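You operate a simulated robot arm through the tools that you are given. There is no shell and no other tool.

The job below is to be done with a simulated robot arm. You get a single attempt, and the scene is never put back.

Task
Chain the bottle with the blue band into the chain clamp.
Fine: bottle on the yellow mat, chain end in the yellow cup, red knob slackened for that and tight at the end. Set down upright: what you pick out.

The check looks at the end state, three seconds after you hand in, the way a careful person would. Anything else that was tipped, shoved, dropped, spilled or broken makes it a failure.

Robot
A 7-joint arm with a two-finger parallel gripper, fixed in place. Base frame: the origin is at the foot of the arm, x ahead of it, y to its left, z up. Lengths are in m, angles in degrees, forces in N, time in s.
Its first joint turns from -166.0 to 166.0 degrees. Payload 1.57 kg.
Tool frame: the origin (TCP) lies between the finger pads and is the grasp point; the fingertips stand 0.03 m ahead of it; z points along the fingers, y is the line along which they close. The gripper opens to 0.08 m. The fingers are 0.017 m wide and 0.012 m thick; the gripper's body (0.04 by 0.082 m) begins 0.08 m behind the TCP.
Orientation is told as [roll, pitch, yaw] about the base's x, y, z axes, in that order, counted from this pose: with the fingers straight down and closing along the base's y, the tool's x points along the base's -x, its y along +y and its z along -z.

Tools
- The arm moves only by the tool step_arm. Its argument "steps" is one flat list of numbers, 7 for each row, row after row: the shift along the base's x, y, z in m, then the turn, a rotation vector about the base's x, y, z in degrees, then the closure, from 0 (fully open) to 1 (shut). In form: [tx, ty, tz, rx, ry, rz, fingers, tx, ty, tz, rx, ry, rz, fingers, ...]. A call has 1 to 20 rows; each row shifts and turns the commanded pose from where the row before left it. A row lasts 0.2 s, in which the tool goes at most 0.05 m and 8.6 degrees; a call with a longer step from one row to the next is refused whole, and so is a gripper value outside its range. Where a pose cannot be reached the arm comes as near as it can. A force on the tool above 40 N (or 10 N above the force at the start of the call, whichever is more), or a blocked arm, ends the call early, and 0.2 s more pass. The fingers move at their own pace (about 0.153 m/s each) and stop on an object; they squeeze with about 28 N. The grip force told is the motor's: it shows also when the fingers shut on nothing. Time passes only in rows, and 0.2 s behind the last, so rows that do not move let the fingers close. It gives the time, the measured TCP pose, the force on the tool (base axes), the opening and the grip force at its end, in the units of the frame above (readings bear some noise), with the torque about the TCP (base axes, N m) and any sound that the robot's microphone picked up.
- Cameras (640 x 400 px; columns grow to the right, rows downward): "scene" is fixed at [0.3929, -0.6302, 1.5719]; the picture's right is [0.01, 1.00, 0.00], its down [0.69, -0.01, -0.72] and it looks along [-0.72, 0.01, -0.69] (base axes); focal length 214 px, centre (320, 200). "wrist" rides on the gripper at [0.072, -0.007, -0.122] in the tool frame; the picture's right is [0.09, 1.00, 0.00], its down [-0.84, 0.08, -0.54] and it looks along [-0.54, 0.05, 0.84] (tool axes); focal length 238 px, centre (320, 200). There is no depth. A picture from a camera that has moved, and an enlarged one, comes with that camera's place and axes in the base frame and with its lens. The place of the scene camera against the robot may be out by one fixed shift of up to 0.025 m in any direction.
- grab_frame(camera): a new picture of that camera. The clock stands still meanwhile.
- close_up(camera, box): a new picture of the part [left, top, right, bottom] of that camera's present view, enlarged. The clock stands still meanwhile.
- finish_job(): hands the job in; it is judged then, once.

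Places have to be worked out from the pictures, the camera data and where the tool is seen. Open the gripper and draw the arm clear of the work before you hand the job in, unless the task says otherwise.

The tools are called after "Call:" by a JSON object that holds its "name" and its "arguments". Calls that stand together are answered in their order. step_arm: Moves the arm, as the interface text tells. Its arguments: {"type":"object","properties":{"steps":{"type":"array"}},"required":["steps"]} The other tools are called the same way: grab_frame (camera) takes a picture; close_up (camera, box) takes an enlarged picture of a part of a camera's view; finish_job () hands the job in.

At the start:

```text
time: 0.0
tool_pos: [-0.063, -0.4559, 1.434]
ee_rot: [-0.1, 0.0, -0.2]
contact_force: [0.4, 1.2, 0.1]
torque: [0.01, -0.01, -0.02]
opening: 0.0798
gripper_force: 0.0
```

scene: 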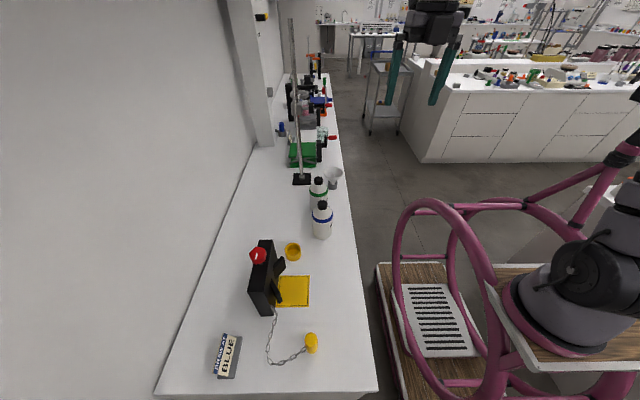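
wrist: 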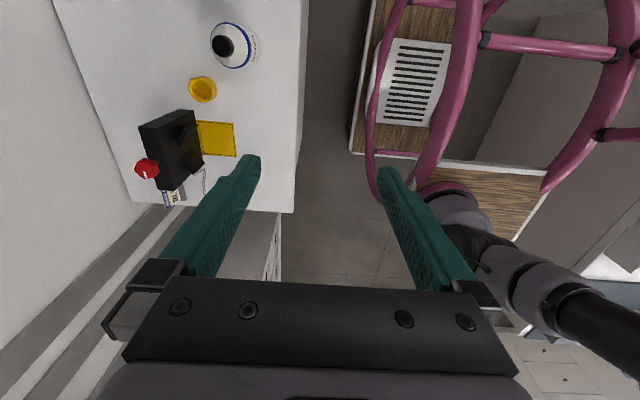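

I see a bench with a black clamp (red knob), a yellow mat, a yellow cup, a yellow chain end, and two bottles. I'll take close-ups before moving.

Call:
{"name": "close_up", "arguments": {"camera": "scene", "box": [200, 220, 380, 390]}}

Call:
{"name": "close_up", "arguments": {"camera": "scene", "box": [270, 140, 380, 260]}}

Call:
{"name": "close_up", "arguments": {"camera": "wrist", "box": [100, 0, 300, 220]}}

```text
2.35 times, centred on (290, 305) of scene
camera zoom: at [0.3929, -0.6302, 1.5719], right [0.01, 1.0, 0.0], down [0.69, -0.01, -0.72], along [-0.72, 0.01, -0.69], focal length 505 px, centre (391, -47)
```

zoom: 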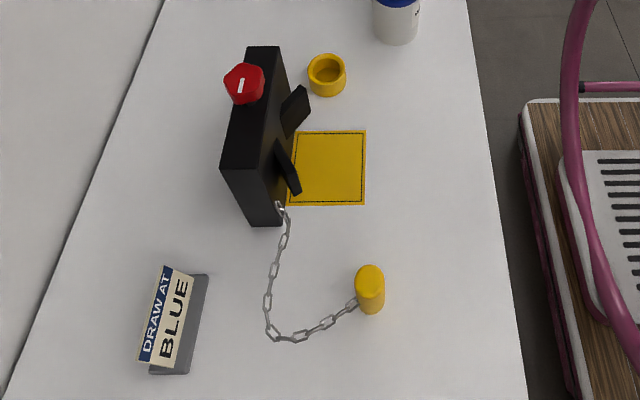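

```text
3.33 times, centred on (325, 200) of scene
camera zoom: at [0.3929, -0.6302, 1.5719], right [0.01, 1.0, 0.0], down [0.69, -0.01, -0.72], along [-0.72, 0.01, -0.69], focal length 715 px, centre (303, 200)
```

zoom: 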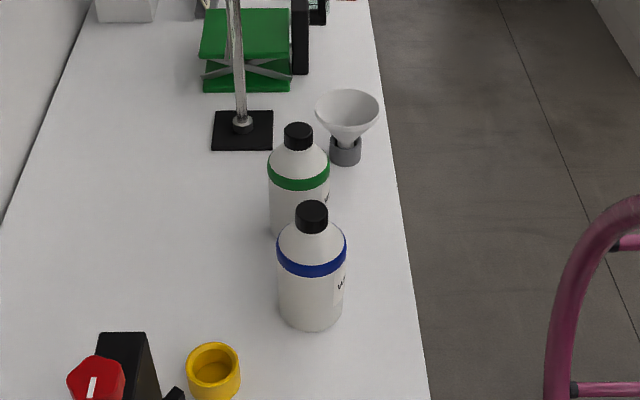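

```text
1.82 times, centred on (200, 110) of wrist
camera zoom: at [-0.1357, -0.4617, 1.5554], right [-0.09, 1.0, 0.0], down [0.84, 0.08, 0.54], along [0.54, 0.05, -0.84], focal length 433 px, centre (538, 364)
```

zoom: 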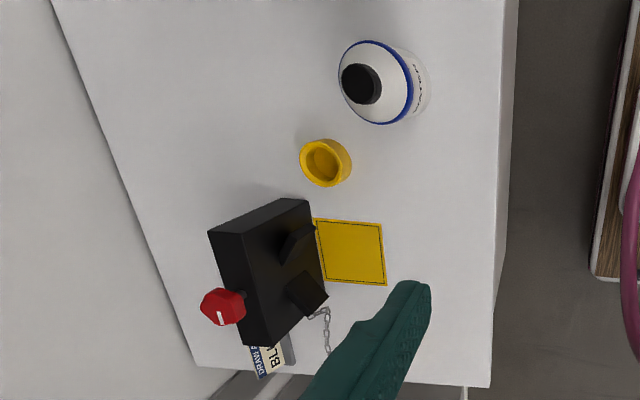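

The rough triangulation puts the bench top near z≈0.92, the clamp around (0.05, -0.8), the cup near (-0.03, -0.72) and the blue bottle near (-0.07, -0.62). I'll move the tool over the bench, still high, for a better wrist view.

Call:
{"name": "step_arm", "arguments": {"steps": [-0.0145, -0.0273, -0.015, 0, 0, 0, 0, -0.0145, -0.0273, -0.015, 0, 0, 0, 0, -0.0145, -0.0273, -0.015, 0, 0, 0, 0, -0.0145, -0.0273, -0.015, 0, 0, 0, 0, -0.0145, -0.0273, -0.015, 0, 0, 0, 0, -0.0145, -0.0273, -0.015, 0, 0, 0, 0]}}

Call:
{"name": "grab_frame", "arguments": {"camera": "wrist"}}

Call:
{"name": "grab_frame", "arguments": {"camera": "scene"}}

```text
time: 1.4
tool_pos: [-0.1484, -0.6202, 1.3484]
ee_rot: [-0.1, -0.1, -0.1]
contact_force: [-0.6, 1.2, 0.7]
torque: [-0.05, 0.04, -0.03]
opening: 0.0802
gripper_force: 0.0
```

```text
taken
camera wrist: at [-0.2209, -0.6264, 1.4702], right [-0.09, 1.0, 0.0], down [0.84, 0.08, 0.54], along [0.54, 0.05, -0.84], focal length 238 px, centre (320, 200)
```

wrist: 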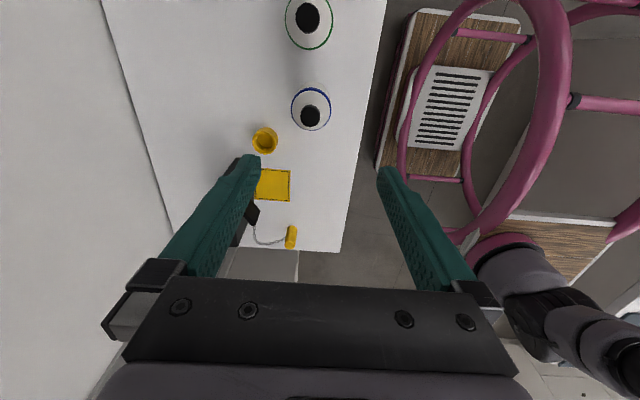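

```text
taken
```

scene: 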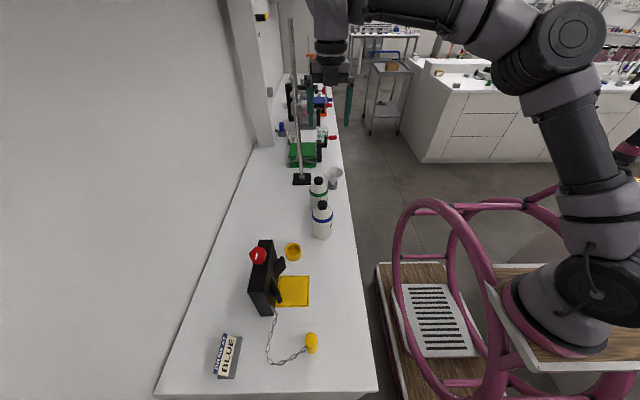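

The view works, but a finger hides the clamp. I'll shift the tool toward the clamp, keeping it high, so the clamp shows between the fingers.

Call:
{"name": "step_arm", "arguments": {"steps": [0.02, -0.03, -0.01, 0, 0, 0, 0, 0.02, -0.03, -0.01, 0, 0, 0, 0, 0.02, -0.03, -0.01, 0, 0, 0, 0, 0.02, -0.03, -0.01, 0, 0, 0, 0, 0.01, -0.02, -0.01, 0, 0, 0, 0]}}

Call:
{"name": "grab_frame", "arguments": {"camera": "wrist"}}

Call:
{"name": "close_up", "arguments": {"camera": "wrist", "box": [240, 80, 400, 280]}}

```text
time: 2.6
tool_pos: [-0.0627, -0.7583, 1.294]
ee_rot: [-0.1, 0.0, -0.1]
contact_force: [-0.6, 0.2, 0.4]
torque: [-0.03, -0.05, -0.01]
opening: 0.0802
gripper_force: 0.1
```

```text
taken
camera wrist: at [-0.1359, -0.7641, 1.4166], right [-0.09, 1.0, 0.0], down [0.84, 0.08, 0.54], along [0.54, 0.05, -0.84], focal length 238 px, centre (320, 200)
```

wrist: 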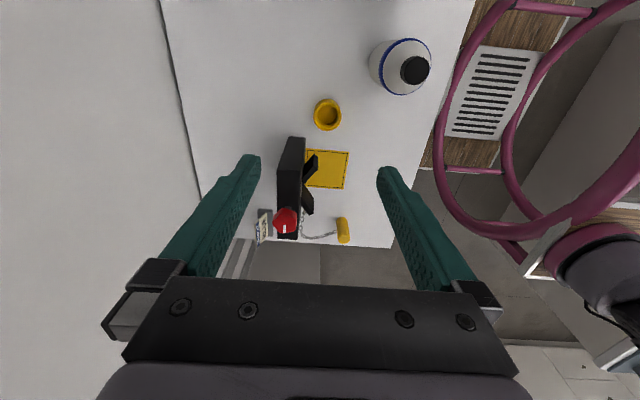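

```text
2.00 times, centred on (320, 180) of wrist
camera zoom: at [-0.1359, -0.7641, 1.4166], right [-0.09, 1.0, 0.0], down [0.84, 0.08, 0.54], along [0.54, 0.05, -0.84], focal length 477 px, centre (320, 240)
```

zoom: 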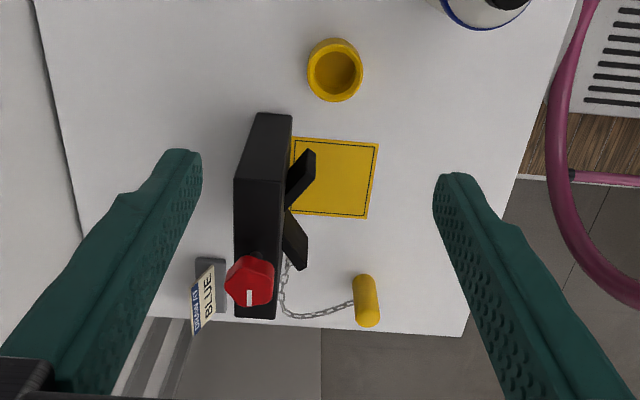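

The wrist triangulation gives bench z≈0.905, mat centre ≈(0.107, -0.728), knob ≈(0.105, -0.80, 1.11), cup ≈(-0.027, -0.741) and chain plug ≈(0.26, -0.667). I'll zoom in on the knob, sign, plug and clamp for details.

Call:
{"name": "close_up", "arguments": {"camera": "wrist", "box": [265, 125, 365, 250]}}

Call:
{"name": "close_up", "arguments": {"camera": "scene", "box": [205, 325, 255, 385]}}

Call:
{"name": "close_up", "arguments": {"camera": "scene", "box": [235, 230, 325, 325]}}

Call:
{"name": "close_up", "arguments": {"camera": "scene", "box": [260, 300, 340, 370]}}

```text
3.20 times, centred on (315, 188) of wrist
camera zoom: at [-0.1359, -0.7641, 1.4166], right [-0.09, 1.0, 0.0], down [0.84, 0.08, 0.54], along [0.54, 0.05, -0.84], focal length 763 px, centre (336, 240)
```

zoom: 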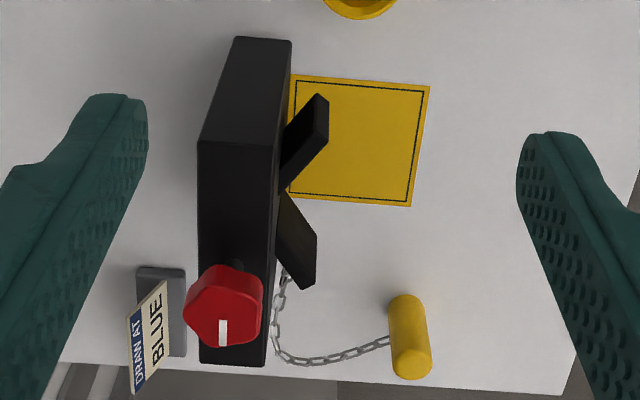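

```text
6.67 times, centred on (230, 355) of scene
camera zoom: at [0.3929, -0.6302, 1.5719], right [0.01, 1.0, 0.0], down [0.69, -0.01, -0.72], along [-0.72, 0.01, -0.69], focal length 1430 px, centre (920, -833)
```

zoom: 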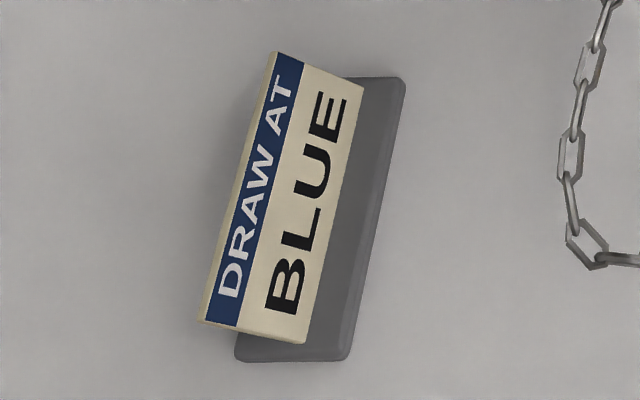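

```text
4.21 times, centred on (280, 278) of scene
camera zoom: at [0.3929, -0.6302, 1.5719], right [0.01, 1.0, 0.0], down [0.69, -0.01, -0.72], along [-0.72, 0.01, -0.69], focal length 903 px, centre (488, -126)
```

zoom: 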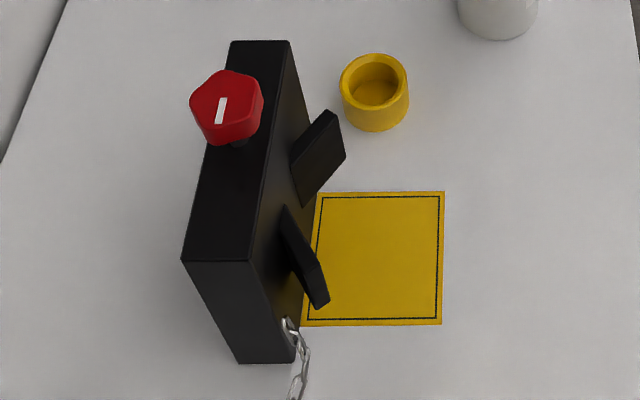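

```text
5.71 times, centred on (300, 335) of scene
camera zoom: at [0.3929, -0.6302, 1.5719], right [0.01, 1.0, 0.0], down [0.69, -0.01, -0.72], along [-0.72, 0.01, -0.69], focal length 1226 px, centre (434, -571)
```

zoom: 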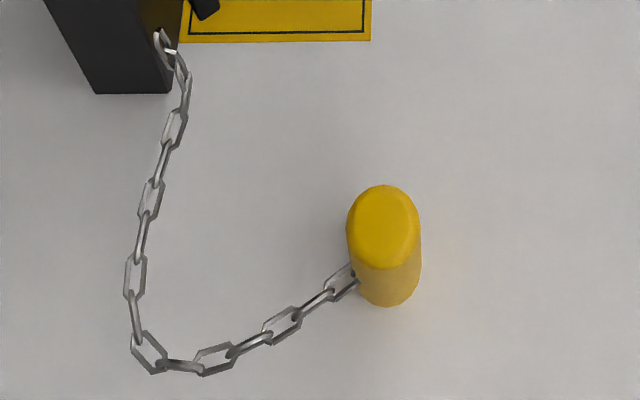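

The plug stands upright (~0.064 tall, ~0.034 dia.), the cup's bore is ~0.038, and the clamp has a V jaw facing the robot with the knob on a vertical stem. I'll turn the tool -90° about z and back it toward the robot, so the wrist camera sees the jaw, mat and knob from the front.

Call:
{"name": "step_arm", "arguments": {"steps": [0.0136, 0.0165, -0.0075, 0, 0, -7.5, 0, 0.0136, 0.0165, -0.0075, 0, 0, -7.5, 0, 0.0136, 0.0165, -0.0075, 0, 0, -7.5, 0, 0.0136, 0.0165, -0.0075, 0, 0, -7.5, 0, 0.0136, 0.0165, -0.0075, 0, 0, -7.5, 0, 0.0136, 0.0165, -0.0075, 0, 0, -7.5, 0, 0.0136, 0.0165, -0.0075, 0, 0, -7.5, 0, 0.0136, 0.0165, -0.0075, 0, 0, -7.5, 0, 0.0136, 0.0165, -0.0075, 0, 0, -7.5, 0, 0.0136, 0.0165, -0.0075, 0, 0, -7.5, 0, 0.0136, 0.0165, -0.0075, 0, 0, -7.5, 0, 0.0136, 0.0165, -0.0075, 0, 0, -7.5, 0]}}

Call:
{"name": "grab_frame", "arguments": {"camera": "wrist"}}

Call:
{"name": "grab_frame", "arguments": {"camera": "scene"}}

```text
time: 5.2
tool_pos: [0.1037, -0.561, 1.204]
ee_rot: [0.0, 0.0, -90.2]
contact_force: [-0.1, 1.3, -0.5]
torque: [0.01, -0.04, -0.02]
opening: 0.0798
gripper_force: 0.1
```

```text
taken
camera wrist: at [0.0972, -0.488, 1.3262], right [1.0, 0.09, 0.0], down [0.07, -0.84, 0.54], along [0.05, -0.54, -0.84], focal length 238 px, centre (320, 200)
```

wrist: 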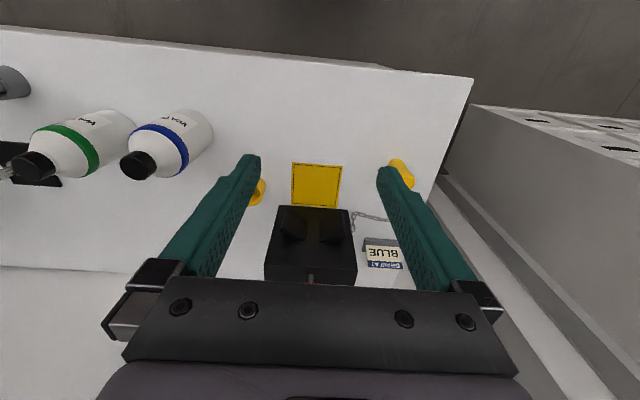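

```text
taken
```

scene: 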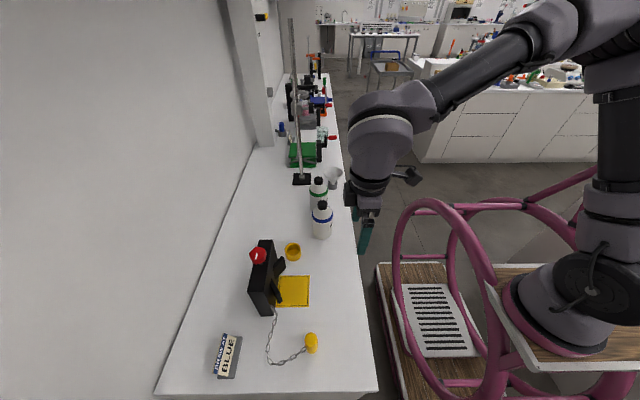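

The rotation worked and I now have the front view. Next I'll zoom in on the jaw and mat, and on the bottles.

Call:
{"name": "close_up", "arguments": {"camera": "wrist", "box": [245, 150, 425, 290]}}

Call:
{"name": "close_up", "arguments": {"camera": "wrist", "box": [0, 80, 240, 230]}}

```text
2.86 times, centred on (335, 220) of wrist
camera zoom: at [0.0972, -0.488, 1.3262], right [1.0, 0.09, 0.0], down [0.07, -0.84, 0.54], along [0.05, -0.54, -0.84], focal length 681 px, centre (277, 143)
```

zoom: 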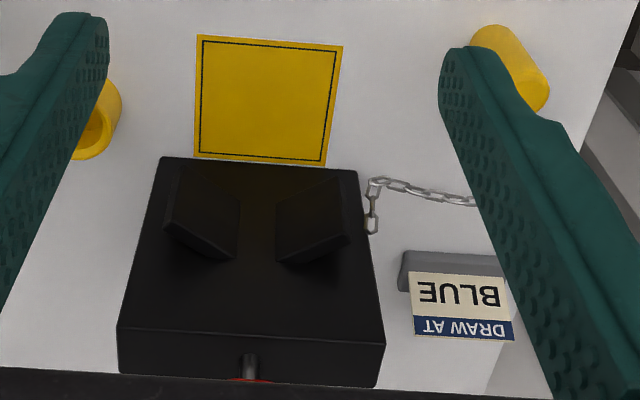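

```text
2.67 times, centred on (120, 155) of wrist
camera zoom: at [0.0972, -0.488, 1.3262], right [1.0, 0.09, 0.0], down [0.07, -0.84, 0.54], along [0.05, -0.54, -0.84], focal length 636 px, centre (853, 320)
```

zoom: 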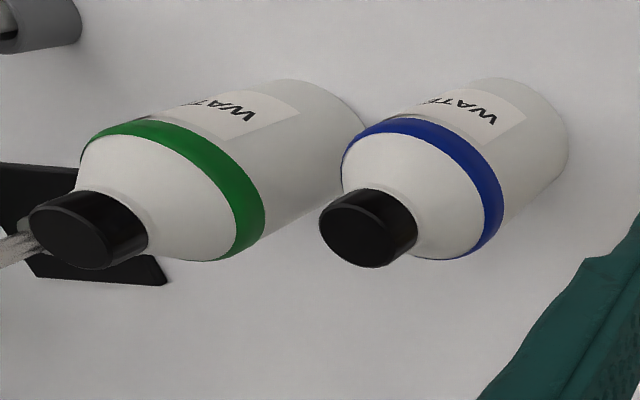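

The clamp block spans x 0.037–0.185, with its front face at y≈-0.778 and its top at z≈1.071. I'll zoom further in on the V-jaw to judge how high and how far out it sits.

Call:
{"name": "close_up", "arguments": {"camera": "wrist", "box": [275, 190, 375, 255]}}

Call:
{"name": "close_up", "arguments": {"camera": "scene", "box": [260, 250, 300, 300]}}

```text
6.15 times, centred on (325, 222) of wrist
camera zoom: at [0.0972, -0.488, 1.3262], right [1.0, 0.09, 0.0], down [0.07, -0.84, 0.54], along [0.05, -0.54, -0.84], focal length 1467 px, centre (289, 62)
```

zoom: 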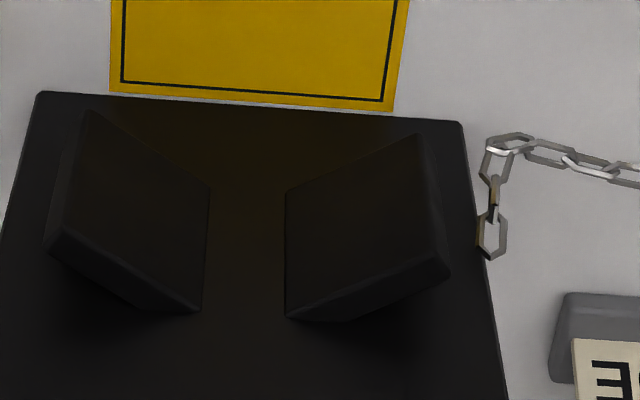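

```text
8.00 times, centred on (280, 275) of scene
camera zoom: at [0.3929, -0.6302, 1.5719], right [0.01, 1.0, 0.0], down [0.69, -0.01, -0.72], along [-0.72, 0.01, -0.69], focal length 1716 px, centre (640, -400)
```

zoom: 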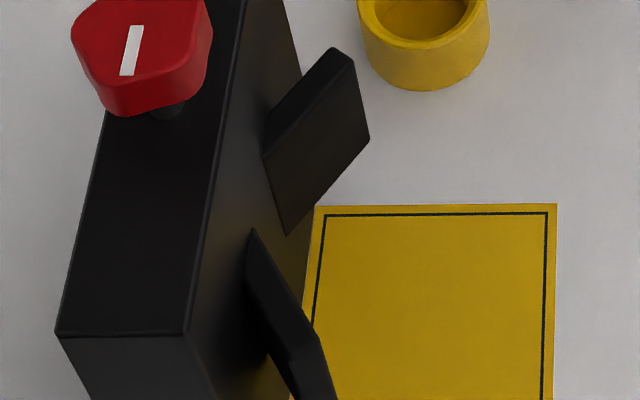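

Jaw plates span z≈0.95–1.005 with tips at y≈-0.755. The blue bottle stands at ≈(-0.12, -0.636), about 0.15 m tall and ~0.073 dia. Next I'll go high over the knob to see its shape and orientation.

Call:
{"name": "step_arm", "arguments": {"steps": [0.0006, -0.035, 0.02, 0, 0, 0, 0, 0.0006, -0.035, 0.02, 0, 0, 0, 0, 0.0006, -0.035, 0.01, 0, 0, 0, 0, 0.0006, -0.035, 0.01, 0, 0, 0, 0, 0.0006, -0.035, 0, 0, 0, 0, 0, 0.0006, -0.035, 0, 0, 0, 0, 0, 0, -0.029, 0, 0, 0, 0, 0]}}

Call:
{"name": "grab_frame", "arguments": {"camera": "wrist"}}

Call:
{"name": "close_up", "arguments": {"camera": "wrist", "box": [265, 60, 375, 180]}}

Call:
{"name": "close_up", "arguments": {"camera": "scene", "box": [230, 230, 310, 290]}}

```text
time: 6.8
tool_pos: [0.1017, -0.801, 1.2658]
ee_rot: [-0.1, 0.0, -90.0]
contact_force: [-0.2, 0.6, 0.7]
torque: [-0.01, -0.05, 0.03]
opening: 0.0802
gripper_force: 0.1
```

```text
taken
camera wrist: at [0.0964, -0.7283, 1.3872], right [1.0, 0.09, 0.0], down [0.08, -0.84, 0.54], along [0.05, -0.54, -0.84], focal length 238 px, centre (320, 200)
```

wrist: 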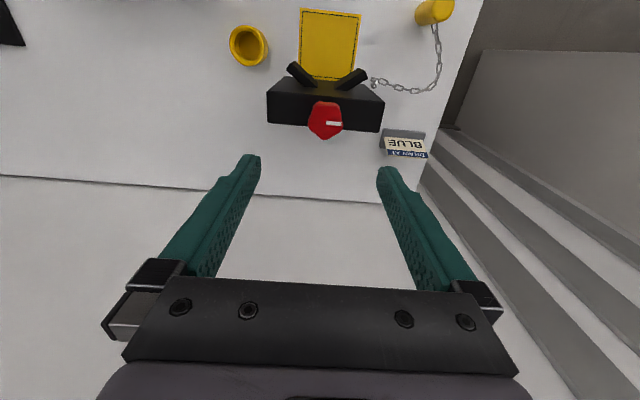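

```text
3.33 times, centred on (320, 120) of wrist
camera zoom: at [0.0964, -0.7283, 1.3872], right [1.0, 0.09, 0.0], down [0.08, -0.84, 0.54], along [0.05, -0.54, -0.84], focal length 794 px, centre (320, 467)
```

zoom: 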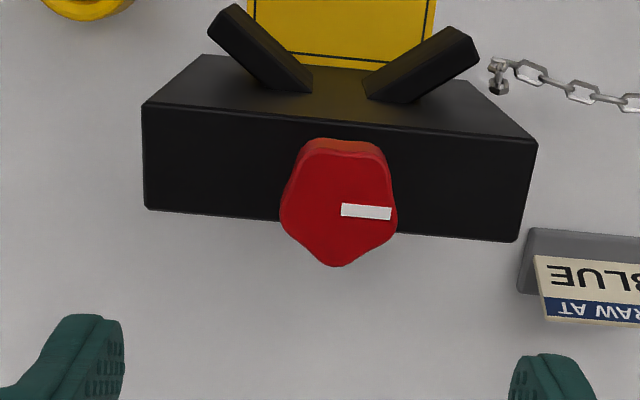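

```text
6.67 times, centred on (270, 260) of scene
camera zoom: at [0.3929, -0.6302, 1.5719], right [0.01, 1.0, 0.0], down [0.69, -0.01, -0.72], along [-0.72, 0.01, -0.69], focal length 1430 px, centre (653, -200)
```

zoom: 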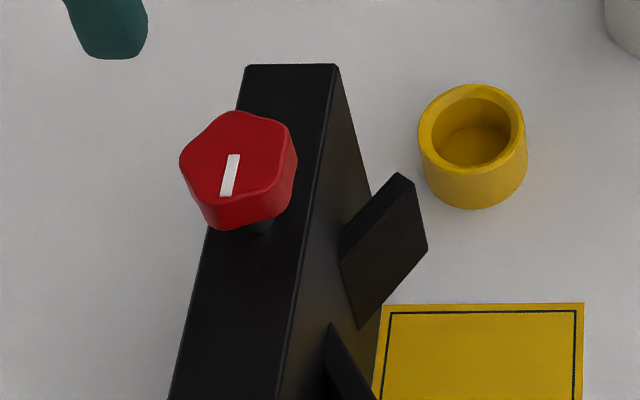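

The knob has 5 lobes with its centre at ≈(0.109, -0.798) and its top at ≈1.105. One lobe points to -18° (and -90°), so I'll align the closing axis with a lobe/flat pair at yaw ≈ -108°, then come down part way and check.

Call:
{"name": "step_arm", "arguments": {"steps": [0.003, 0.001, -0.025, 0, 0, -6, 0, 0.002, 0.001, -0.025, 0, 0, -6, 0, 0.001, 0.001, -0.025, 0, 0, -6, 0, 0, 0, 0, 0, 0, 0, 0]}}

Call:
{"name": "grab_frame", "arguments": {"camera": "wrist"}}

Call:
{"name": "close_up", "arguments": {"camera": "wrist", "box": [240, 80, 400, 220]}}

Call:
{"name": "close_up", "arguments": {"camera": "scene", "box": [220, 180, 320, 290]}}

```text
time: 7.8
tool_pos: [0.1117, -0.7976, 1.1887]
ee_rot: [0.0, 0.0, -108.0]
contact_force: [-0.2, -0.9, 0.2]
torque: [-0.01, -0.01, 0.0]
opening: 0.0801
gripper_force: 0.1
```

```text
taken
camera wrist: at [0.1269, -0.7256, 1.3108], right [0.97, -0.22, 0.0], down [-0.19, -0.82, 0.54], along [-0.12, -0.53, -0.84], focal length 238 px, centre (320, 200)
```

wrist: 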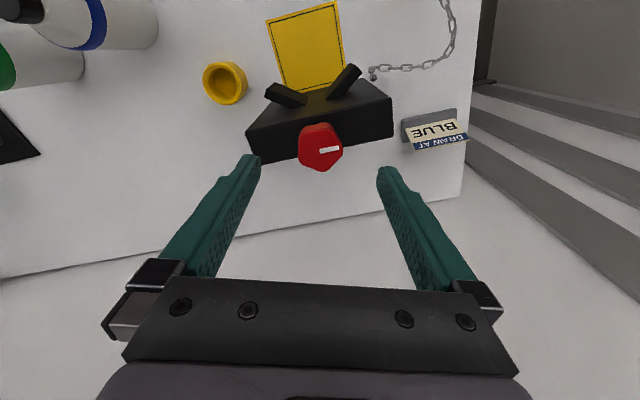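

```text
2.86 times, centred on (320, 150) of wrist
camera zoom: at [0.1269, -0.7256, 1.3108], right [0.97, -0.22, 0.0], down [-0.19, -0.82, 0.54], along [-0.12, -0.53, -0.84], focal length 681 px, centre (320, 343)
```

zoom: 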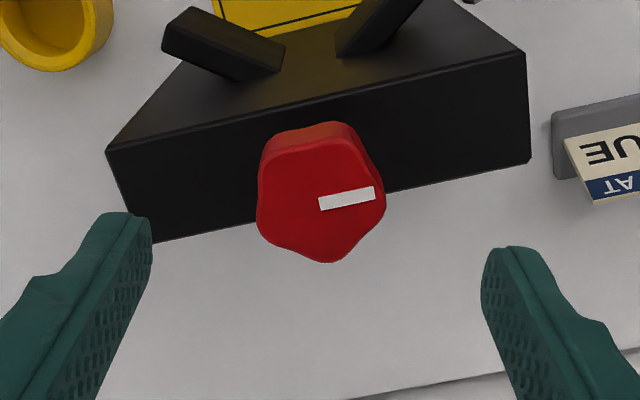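

```text
3.64 times, centred on (270, 235) of scene
camera zoom: at [0.3929, -0.6302, 1.5719], right [0.01, 1.0, 0.0], down [0.69, -0.01, -0.72], along [-0.72, 0.01, -0.69], focal length 780 px, centre (502, 73)
```

zoom: 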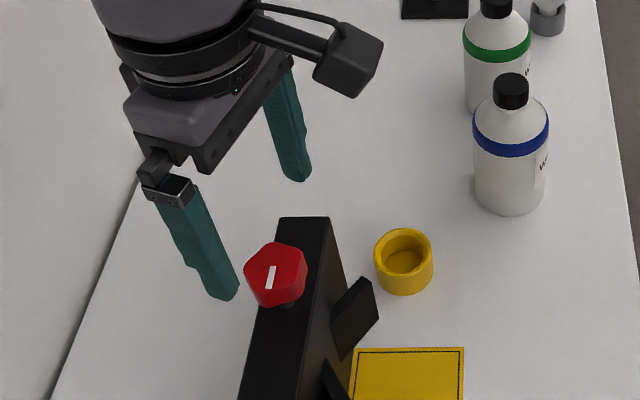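

The knob is centred in the closing direction, but the tool axis needs ~5 mm more along -y. I'll correct that and descend to z≈1.109, which keeps the tips ~8 mm above the block, with the gripper still open.

Call:
{"name": "step_arm", "arguments": {"steps": [-0.0005, -0.0012, -0.02, 0, 0, 0, 0, -0.0005, -0.0012, -0.02, 0, 0, 0, 0, -0.0005, -0.0012, -0.02, 0, 0, 0, 0, -0.0005, -0.0012, -0.0195, 0, 0, 0, 0, 0, 0, 0, 0, 0, 0, 0]}}

Call:
{"name": "close_up", "arguments": {"camera": "wrist", "box": [220, 100, 420, 260]}}

Call:
{"name": "close_up", "arguments": {"camera": "scene", "box": [220, 200, 320, 310]}}

```text
time: 9.0
tool_pos: [0.1121, -0.8022, 1.1103]
ee_rot: [-0.1, -0.1, -108.1]
contact_force: [0.7, -0.3, 0.4]
torque: [-0.02, -0.04, 0.01]
opening: 0.0801
gripper_force: 0.1
```

```text
2.50 times, centred on (320, 180) of wrist
camera zoom: at [0.1272, -0.7305, 1.2316], right [0.98, -0.22, 0.0], down [-0.19, -0.82, 0.54], along [-0.12, -0.53, -0.84], focal length 596 px, centre (320, 250)
```

zoom: 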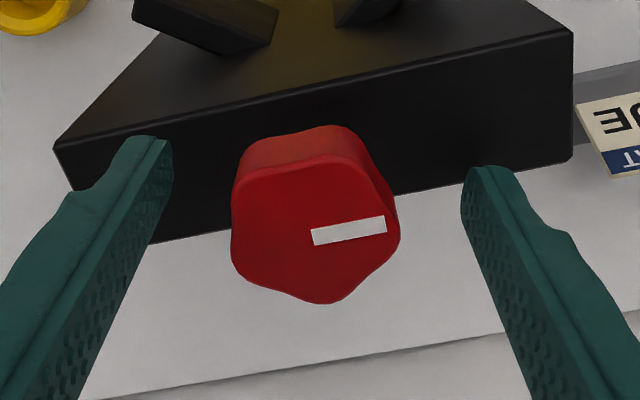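

```text
3.64 times, centred on (270, 255) of scene
camera zoom: at [0.3929, -0.6302, 1.5719], right [0.01, 1.0, 0.0], down [0.69, -0.01, -0.72], along [-0.72, 0.01, -0.69], focal length 780 px, centre (502, 0)
```

zoom: 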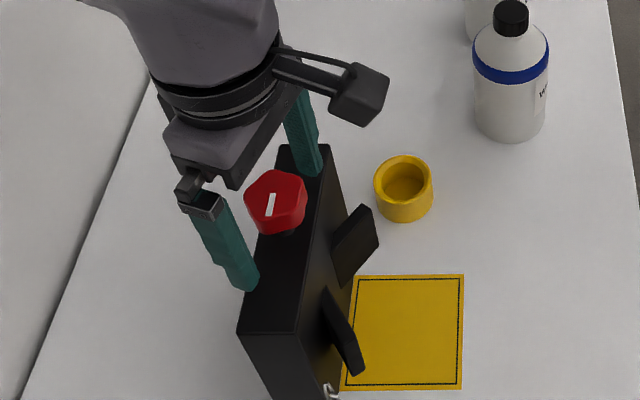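

The fingers straddle the knob, with a flat on the left and a lobe on the right, and knob and TCP are at matching height. I'll nudge 1 mm and close.

Call:
{"name": "step_arm", "arguments": {"steps": [-0.0012, 0.0004, 0, 0, 0, 0, 0, 0, 0, 0, 0, 0, 0, 0.4, 0, 0, 0, 0, 0, 0, 1, 0, 0, 0, 0, 0, 0, 1]}}

Call:
{"name": "close_up", "arguments": {"camera": "wrist", "box": [220, 100, 420, 260]}}

```text
time: 10.0
tool_pos: [0.111, -0.8007, 1.1101]
ee_rot: [0.0, 0.1, -108.2]
contact_force: [-5.4, 4.7, -2.5]
torque: [-0.16, -0.07, 0.0]
opening: 0.041
gripper_force: 45.4
```

```text
2.50 times, centred on (320, 180) of wrist
camera zoom: at [0.1252, -0.7301, 1.2314], right [0.97, -0.22, 0.0], down [-0.19, -0.82, 0.54], along [-0.12, -0.53, -0.84], focal length 596 px, centre (320, 250)
```

zoom: 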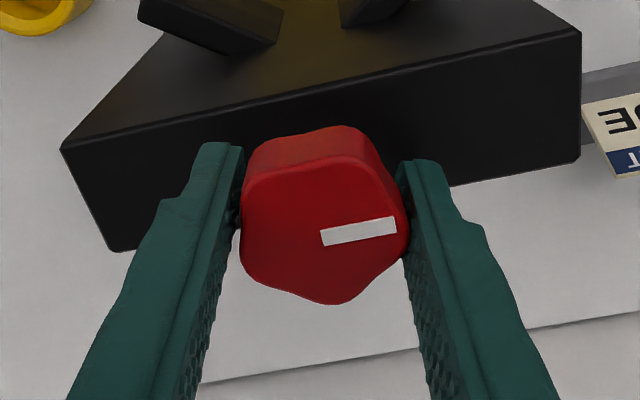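

The knob is gripped at 0.041 with only small side forces. I'll try slackening counter-clockwise (+z) in small turns and watch torque and sound.

Call:
{"name": "step_arm", "arguments": {"steps": [0, 0, 0, 0, 0, 5, 1, 0, 0, 0, 0, 0, 5, 1, 0, 0, 0, 0, 0, 5, 1, 0, 0, 0, 0, 0, 5, 1]}}

Call:
{"name": "close_up", "arguments": {"camera": "wrist", "box": [220, 100, 420, 260]}}

Call:
{"name": "close_up", "arguments": {"camera": "scene", "box": [220, 200, 320, 310]}}

```text
time: 11.0
tool_pos: [0.1106, -0.8006, 1.1088]
ee_rot: [0.0, 0.0, -88.0]
contact_force: [-2.1, 4.8, 4.7]
torque: [1.1, 0.02, 0.03]
opening: 0.041
gripper_force: 45.4
```

```text
2.50 times, centred on (320, 180) of wrist
camera zoom: at [0.1003, -0.7288, 1.2313], right [0.99, 0.13, 0.0], down [0.11, -0.83, 0.54], along [0.07, -0.54, -0.84], focal length 596 px, centre (320, 250)
```

zoom: 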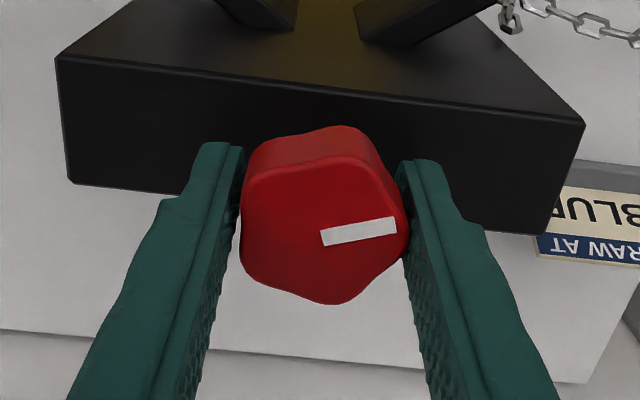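

```text
3.64 times, centred on (270, 255) of scene
camera zoom: at [0.3929, -0.6302, 1.5719], right [0.01, 1.0, 0.0], down [0.69, -0.01, -0.72], along [-0.72, 0.01, -0.69], focal length 780 px, centre (502, 0)
```

zoom: 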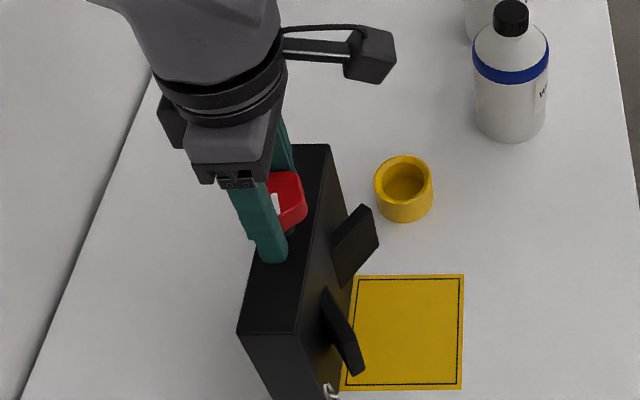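

The knob turns with the gripper (20° so far), with near-zero resistance about z. I'll continue counter-clockwise.

Call:
{"name": "step_arm", "arguments": {"steps": [0, 0, 0, 0, 0, 7, 1, 0, 0, 0, 0, 0, 7, 1, 0, 0, 0, 0, 0, 7, 1, 0, 0, 0, 0, 0, 7, 1, 0, 0, 0, 0, 0, 7, 1]}}

Call:
{"name": "close_up", "arguments": {"camera": "wrist", "box": [220, 100, 420, 260]}}

```text
time: 12.2
tool_pos: [0.1107, -0.8006, 1.1096]
ee_rot: [-0.1, 0.0, -52.8]
contact_force: [12.3, 6.5, 14.5]
torque: [0.76, 0.15, -0.02]
opening: 0.0409
gripper_force: 44.9
```

```text
2.50 times, centred on (320, 180) of wrist
camera zoom: at [0.0614, -0.747, 1.2312], right [0.74, 0.67, 0.0], down [0.57, -0.62, 0.54], along [0.37, -0.4, -0.84], focal length 596 px, centre (320, 250)
```

zoom: 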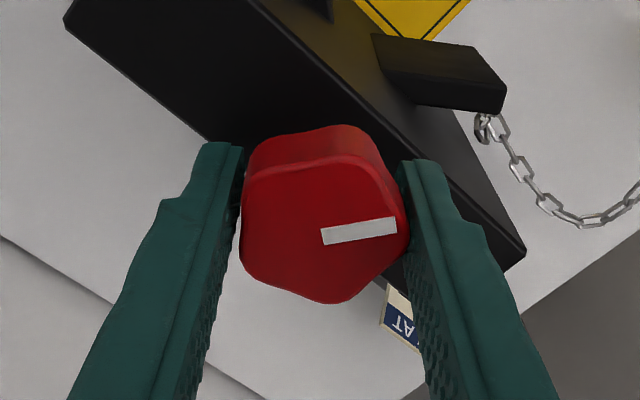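

It has turned 55° freely; the lateral and upward force is building slightly, likely a 1 mm axis offset or thread rise. I'll keep turning with a small compensating shift.

Call:
{"name": "step_arm", "arguments": {"steps": [0.0005, 0.0003, 0.0005, 0, 0, 5, 1, 0.0005, 0.0002, 0.0005, 0, 0, 5, 1, 0, 0, 0, 0, 0, 0, 1]}}

```text
time: 13.0
tool_pos: [0.109, -0.8013, 1.1088]
ee_rot: [0.0, -0.1, -43.0]
contact_force: [13.3, 11.5, 6.3]
torque: [-0.49, -0.87, -0.04]
opening: 0.0409
gripper_force: 44.8
```

Torque about z is still near zero. I'll continue with more shift in +x/+y to relieve the side load.

Call:
{"name": "step_arm", "arguments": {"steps": [0.0008, 0.0008, 0.0003, 0, 0, 6, 1, 0.0008, 0.0008, 0.0002, 0, 0, 6, 1, 0, 0, 0, 0, 0, 6, 1, 0, 0, 0, 0, 0, 6, 1, 0, 0, 0, 0, 0, 0, 1]}}

Call:
{"name": "close_up", "arguments": {"camera": "wrist", "box": [220, 100, 420, 260]}}

Call:
{"name": "close_up", "arguments": {"camera": "scene", "box": [220, 200, 320, 310]}}

```text
time: 14.2
tool_pos: [0.1103, -0.8006, 1.1096]
ee_rot: [-0.1, 0.1, -19.0]
contact_force: [3.1, -9.8, -7.2]
torque: [-0.23, 0.1, 0.06]
opening: 0.0406
gripper_force: 44.7
```

```text
2.50 times, centred on (320, 180) of wrist
camera zoom: at [0.0406, -0.7826, 1.2314], right [0.24, 0.97, 0.0], down [0.82, -0.2, 0.54], along [0.53, -0.13, -0.84], focal length 596 px, centre (320, 250)
```

zoom: 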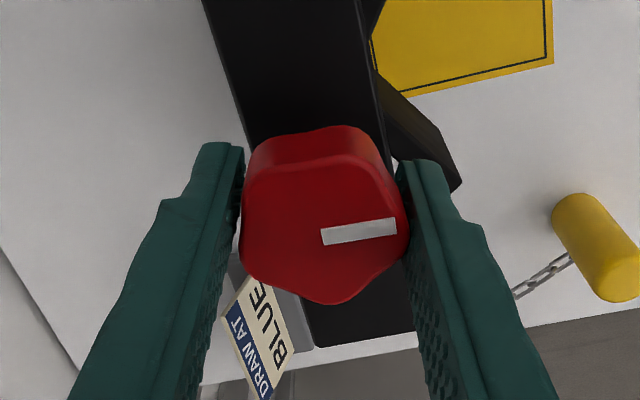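

```text
3.64 times, centred on (270, 255) of scene
camera zoom: at [0.3929, -0.6302, 1.5719], right [0.01, 1.0, 0.0], down [0.69, -0.01, -0.72], along [-0.72, 0.01, -0.69], focal length 780 px, centre (502, 0)
```

zoom: 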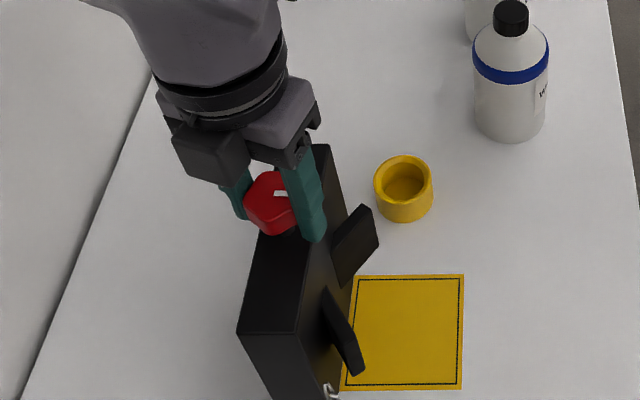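

That's 90° counter-clockwise without resistance and no stop yet. I'll continue a bit further to be sure it's slack, watching for a stop.

Call:
{"name": "step_arm", "arguments": {"steps": [0, 0, 0, 0, 0, 6, 1, 0, 0, 0, 0, 0, 6, 1, 0, 0, 0, 0, 0, 6, 1, 0, 0, 0, 0, 0, 0, 1]}}

```text
time: 15.2
tool_pos: [0.1117, -0.8001, 1.1098]
ee_rot: [0.1, 0.1, -1.0]
contact_force: [-2.3, 4.9, -18.9]
torque: [-0.22, 0.95, 0.0]
opening: 0.0407
gripper_force: 45.1
```

Still free at 107°. The -19 N in z means I'm pulling the knob up slightly, so I'll undo the z shift and turn a little more.

Call:
{"name": "step_arm", "arguments": {"steps": [0, 0, -0.0005, 0, 0, 6, 1, 0, 0, -0.0005, 0, 0, 6, 1, 0, 0, 0, 0, 0, 6, 1, 0, 0, 0, 0, 0, 0, 1]}}

Call:
{"name": "close_up", "arguments": {"camera": "wrist", "box": [220, 100, 420, 260]}}

Call:
{"name": "grab_frame", "arguments": {"camera": "scene"}}

```text
time: 16.2
tool_pos: [0.1117, -0.8001, 1.1104]
ee_rot: [0.1, 0.0, 17.0]
contact_force: [-5.7, 14.3, -8.7]
torque: [0.18, 0.5, -0.01]
opening: 0.0408
gripper_force: 44.7
```

```text
2.50 times, centred on (320, 180) of wrist
camera zoom: at [0.0437, -0.8263, 1.2314], right [-0.38, 0.93, 0.0], down [0.78, 0.32, 0.54], along [0.5, 0.2, -0.84], focal length 596 px, centre (320, 250)
```

zoom: 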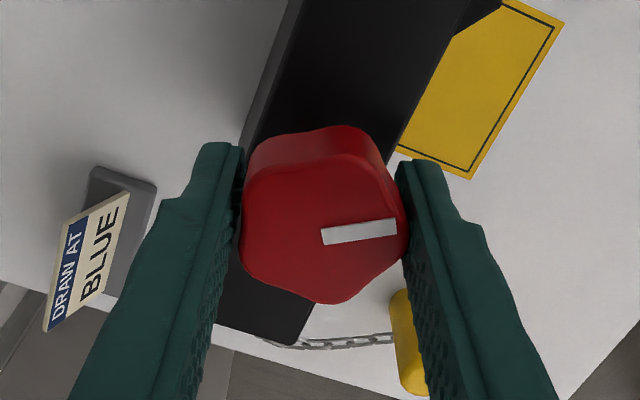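

```text
taken
```

scene: 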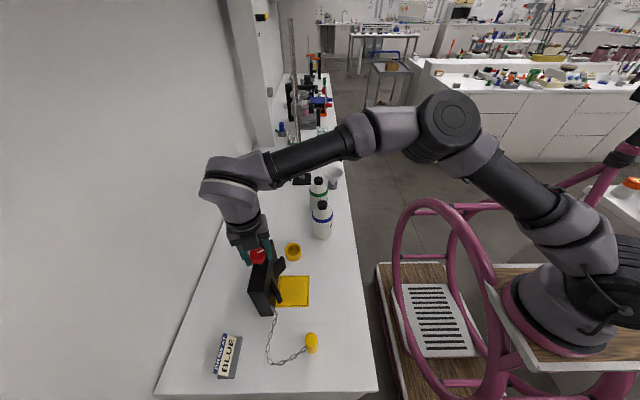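

The knob is now 125° slack with the mark rotated accordingly. I'll release it, rise straight up and check that it stays.

Call:
{"name": "step_arm", "arguments": {"steps": [0, 0, 0, 0, 0, 0, 0.2, 0, 0, 0, 0, 0, 0, 0, 0, 0, 0.03, 0, 0, 0, 0, 0, 0, 0.045, 0, 0, 0, 0, 0, 0, 0.045, 0, 0, 0, 0, 0, 0, 0.04, 0, 0, -8, 0, 0, 0, 0, 0, 0, -8, 0, 0, 0, 0, 0, 0, -8, 0]}}

Call:
{"name": "grab_frame", "arguments": {"camera": "wrist"}}

Call:
{"name": "close_up", "arguments": {"camera": "scene", "box": [220, 200, 320, 310]}}

```text
time: 18.0
tool_pos: [0.1117, -0.7999, 1.2701]
ee_rot: [-0.1, 0.0, -7.2]
contact_force: [0.1, -0.1, -0.7]
torque: [0.02, -0.01, -0.01]
opening: 0.0801
gripper_force: 0.1
```

```text
taken
camera wrist: at [0.0397, -0.797, 1.3913], right [0.03, 1.0, 0.0], down [0.84, -0.03, 0.54], along [0.54, -0.02, -0.84], focal length 238 px, centre (320, 200)
```

wrist: 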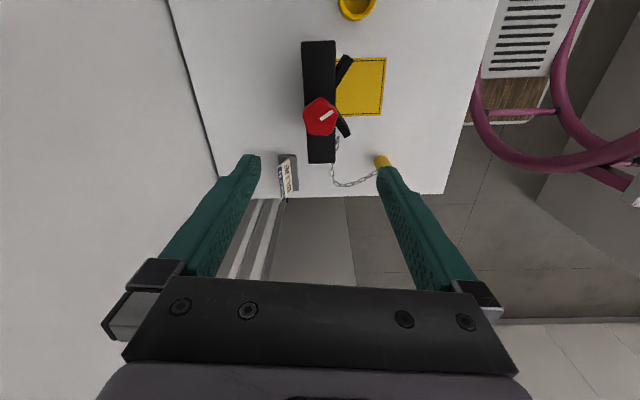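

```text
3.64 times, centred on (270, 255) of scene
camera zoom: at [0.3929, -0.6302, 1.5719], right [0.01, 1.0, 0.0], down [0.69, -0.01, -0.72], along [-0.72, 0.01, -0.69], focal length 780 px, centre (502, 0)
```

zoom: 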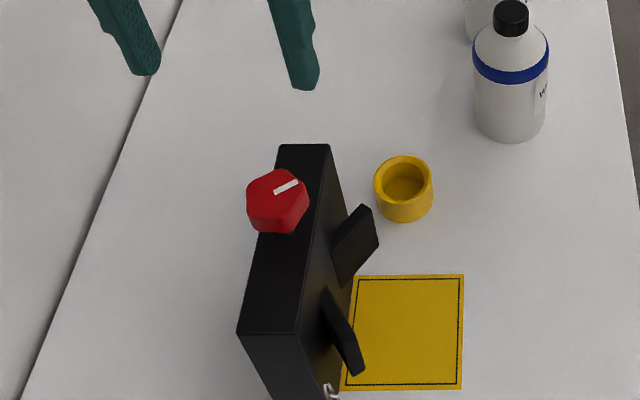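

The knob holds, with its mark now pointing back and right. Next I'll travel high to above the blue bottle with yaw -90° and take a look.

Call:
{"name": "step_arm", "arguments": {"steps": [-0.0211, 0.0149, -0.001, 0, 0, -7.55, 0, -0.0211, 0.0149, -0.001, 0, 0, -7.55, 0, -0.0211, 0.0149, -0.001, 0, 0, -7.55, 0, -0.0211, 0.0149, -0.001, 0, 0, -7.55, 0, -0.0211, 0.0149, -0.001, 0, 0, -7.55, 0, -0.0211, 0.0149, -0.001, 0, 0, -7.55, 0, -0.0211, 0.0149, -0.001, 0, 0, -7.55, 0, -0.0211, 0.0149, -0.001, 0, 0, -7.55, 0, -0.0211, 0.0149, -0.001, 0, 0, -7.55, 0, -0.0211, 0.0149, -0.001, 0, 0, -7.55, 0, -0.0211, 0.0149, -0.001, 0, 0, -7.3, 0, 0, 0, 0, 0, 0, 0, 0]}}

Call:
{"name": "grab_frame", "arguments": {"camera": "wrist"}}

Call:
{"name": "close_up", "arguments": {"camera": "wrist", "box": [220, 30, 420, 180]}}

Call:
{"name": "close_up", "arguments": {"camera": "scene", "box": [270, 150, 370, 260]}}

```text
time: 20.6
tool_pos: [-0.119, -0.6335, 1.2597]
ee_rot: [-0.1, 0.0, -89.9]
contact_force: [-0.2, -0.3, 0.0]
torque: [0.02, -0.02, 0.0]
opening: 0.08
gripper_force: 0.1
```

```text
taken
camera wrist: at [-0.1259, -0.5617, 1.3817], right [1.0, 0.09, 0.0], down [0.08, -0.84, 0.54], along [0.05, -0.54, -0.84], focal length 238 px, centre (320, 200)
```

wrist: 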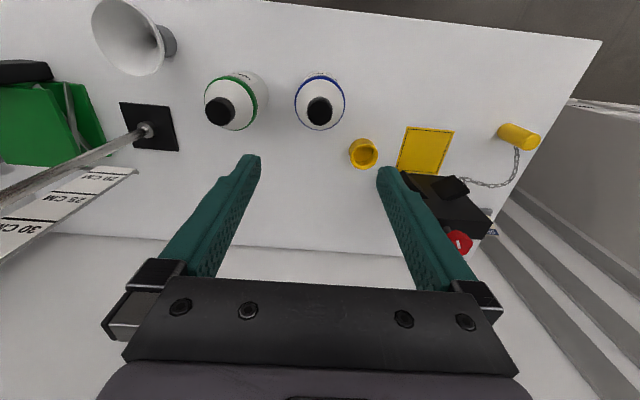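

```text
2.67 times, centred on (320, 105) of wrist
camera zoom: at [-0.1259, -0.5617, 1.3817], right [1.0, 0.09, 0.0], down [0.08, -0.84, 0.54], along [0.05, -0.54, -0.84], focal length 636 px, centre (320, 453)
```

zoom: 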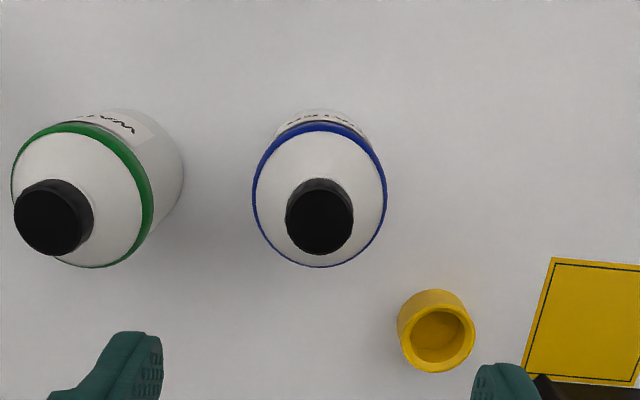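

```text
3.64 times, centred on (320, 205) of scene
camera zoom: at [0.3929, -0.6302, 1.5719], right [0.01, 1.0, 0.0], down [0.69, -0.01, -0.72], along [-0.72, 0.01, -0.69], focal length 780 px, centre (320, 182)
```

zoom: 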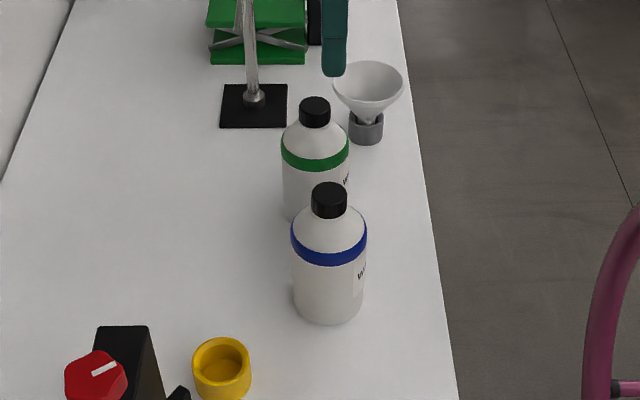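

The bottle's axis lines up with the tool axis (u=320). Band dia. ≈0.074, cap top ≈1.055, band top ≈1.01. I'll descend to just above the cap and recheck the alignment.

Call:
{"name": "step_arm", "arguments": {"steps": [0, 0, -0.04, 0, 0, 0, 0, 0, 0, -0.04, 0, 0, 0, 0, 0, 0, -0.04, 0, 0, 0, 0, 0, 0, -0.035, 0, 0, 0, 0, 0, 0, 0, 0, 0, 0, 0]}}

Call:
{"name": "close_up", "arguments": {"camera": "wrist", "box": [220, 60, 420, 210]}}

Call:
{"name": "close_up", "arguments": {"camera": "scene", "box": [270, 130, 370, 250]}}

```text
time: 21.8
tool_pos: [-0.1204, -0.6347, 1.1053]
ee_rot: [-0.1, 0.0, -89.8]
contact_force: [0.9, 0.1, -0.4]
torque: [0.0, -0.03, 0.0]
opening: 0.0798
gripper_force: 0.1
```

```text
2.67 times, centred on (320, 135) of wrist
camera zoom: at [-0.1278, -0.5627, 1.2272], right [1.0, 0.09, 0.0], down [0.08, -0.84, 0.54], along [0.05, -0.54, -0.84], focal length 636 px, centre (320, 373)
```

zoom: 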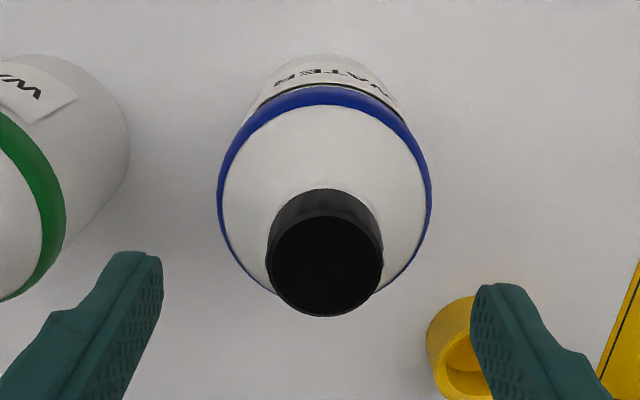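

```text
3.33 times, centred on (320, 190) of scene
camera zoom: at [0.3929, -0.6302, 1.5719], right [0.01, 1.0, 0.0], down [0.69, -0.01, -0.72], along [-0.72, 0.01, -0.69], focal length 715 px, centre (320, 233)
```

zoom: 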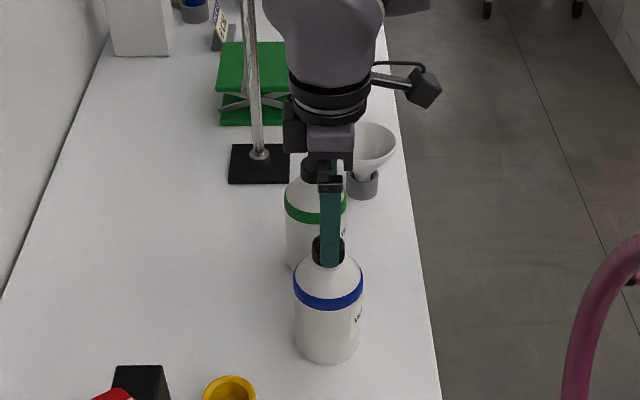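

It's well aligned; the bottle sits ~1 mm to +x of the tool axis. I'll nudge 1 mm and descend to TCP z≈0.992, with the fingers straddling the body just below the band.

Call:
{"name": "step_arm", "arguments": {"steps": [0.001, 0, -0.015, 0, 0, 0, 0, 0, 0, -0.02, 0, 0, 0, 0, 0, 0, -0.02, 0, 0, 0, 0, 0, 0, -0.02, 0, 0, 0, 0, 0, 0, 0, 0, 0, 0, 0]}}

Call:
{"name": "close_up", "arguments": {"camera": "wrist", "box": [220, 60, 420, 260]}}

Call:
{"name": "close_up", "arguments": {"camera": "scene", "box": [270, 150, 370, 260]}}

```text
time: 23.0
tool_pos: [-0.1197, -0.6355, 1.0294]
ee_rot: [-0.2, 0.0, -89.8]
contact_force: [-0.1, -0.2, -0.8]
torque: [-0.03, 0.0, 0.02]
opening: 0.0801
gripper_force: 0.1
```

```text
2.00 times, centred on (320, 160) of wrist
camera zoom: at [-0.1261, -0.563, 1.1517], right [1.0, 0.1, 0.0], down [0.08, -0.84, 0.54], along [0.05, -0.54, -0.84], focal length 477 px, centre (320, 280)
```

zoom: 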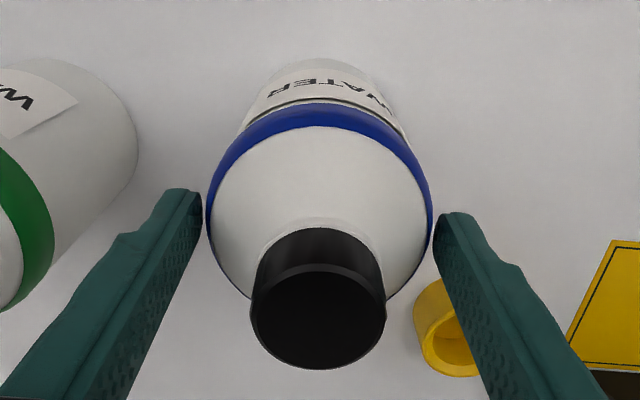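

```text
3.64 times, centred on (320, 205) of scene
camera zoom: at [0.3929, -0.6302, 1.5719], right [0.01, 1.0, 0.0], down [0.69, -0.01, -0.72], along [-0.72, 0.01, -0.69], focal length 780 px, centre (320, 182)
```

zoom: 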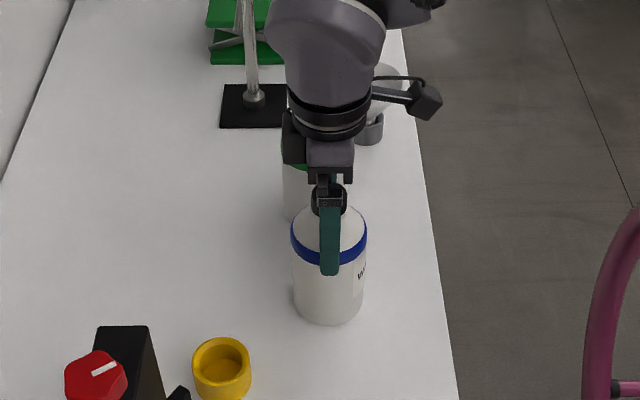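

The fingers straddle the shoulder with even, thin gaps and no contact force. I'll continue down 36 mm.

Call:
{"name": "step_arm", "arguments": {"steps": [0, 0, -0.012, 0, 0, 0, 0, 0, 0, -0.012, 0, 0, 0, 0, 0, 0, -0.012, 0, 0, 0, 0, 0, 0, 0, 0, 0, 0, 0]}}

Call:
{"name": "close_up", "arguments": {"camera": "wrist", "box": [220, 60, 420, 260]}}

Call:
{"name": "close_up", "arguments": {"camera": "scene", "box": [270, 150, 370, 260]}}

```text
time: 24.0
tool_pos: [-0.1198, -0.6358, 0.9913]
ee_rot: [-0.1, 0.0, -89.8]
contact_force: [-0.2, 0.3, 0.7]
torque: [0.02, -0.02, -0.01]
opening: 0.08
gripper_force: 0.0
```

```text
2.00 times, centred on (320, 160) of wrist
camera zoom: at [-0.1269, -0.5632, 1.1147], right [1.0, 0.09, 0.0], down [0.08, -0.84, 0.54], along [0.05, -0.54, -0.84], focal length 477 px, centre (320, 280)
```

zoom: 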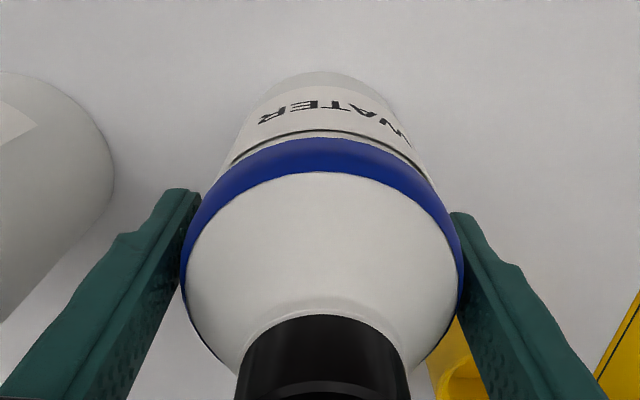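

```text
3.64 times, centred on (320, 205) of scene
camera zoom: at [0.3929, -0.6302, 1.5719], right [0.01, 1.0, 0.0], down [0.69, -0.01, -0.72], along [-0.72, 0.01, -0.69], focal length 780 px, centre (320, 182)
```

zoom: 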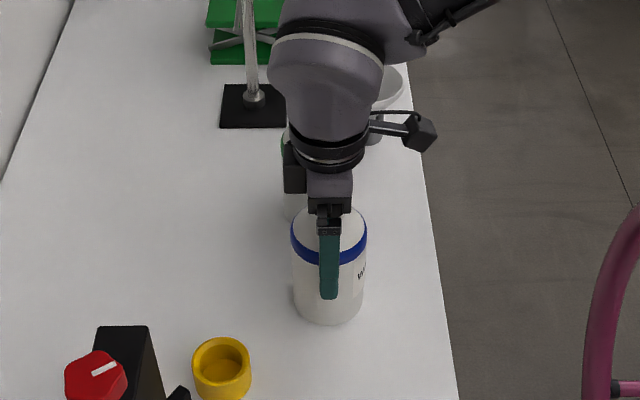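

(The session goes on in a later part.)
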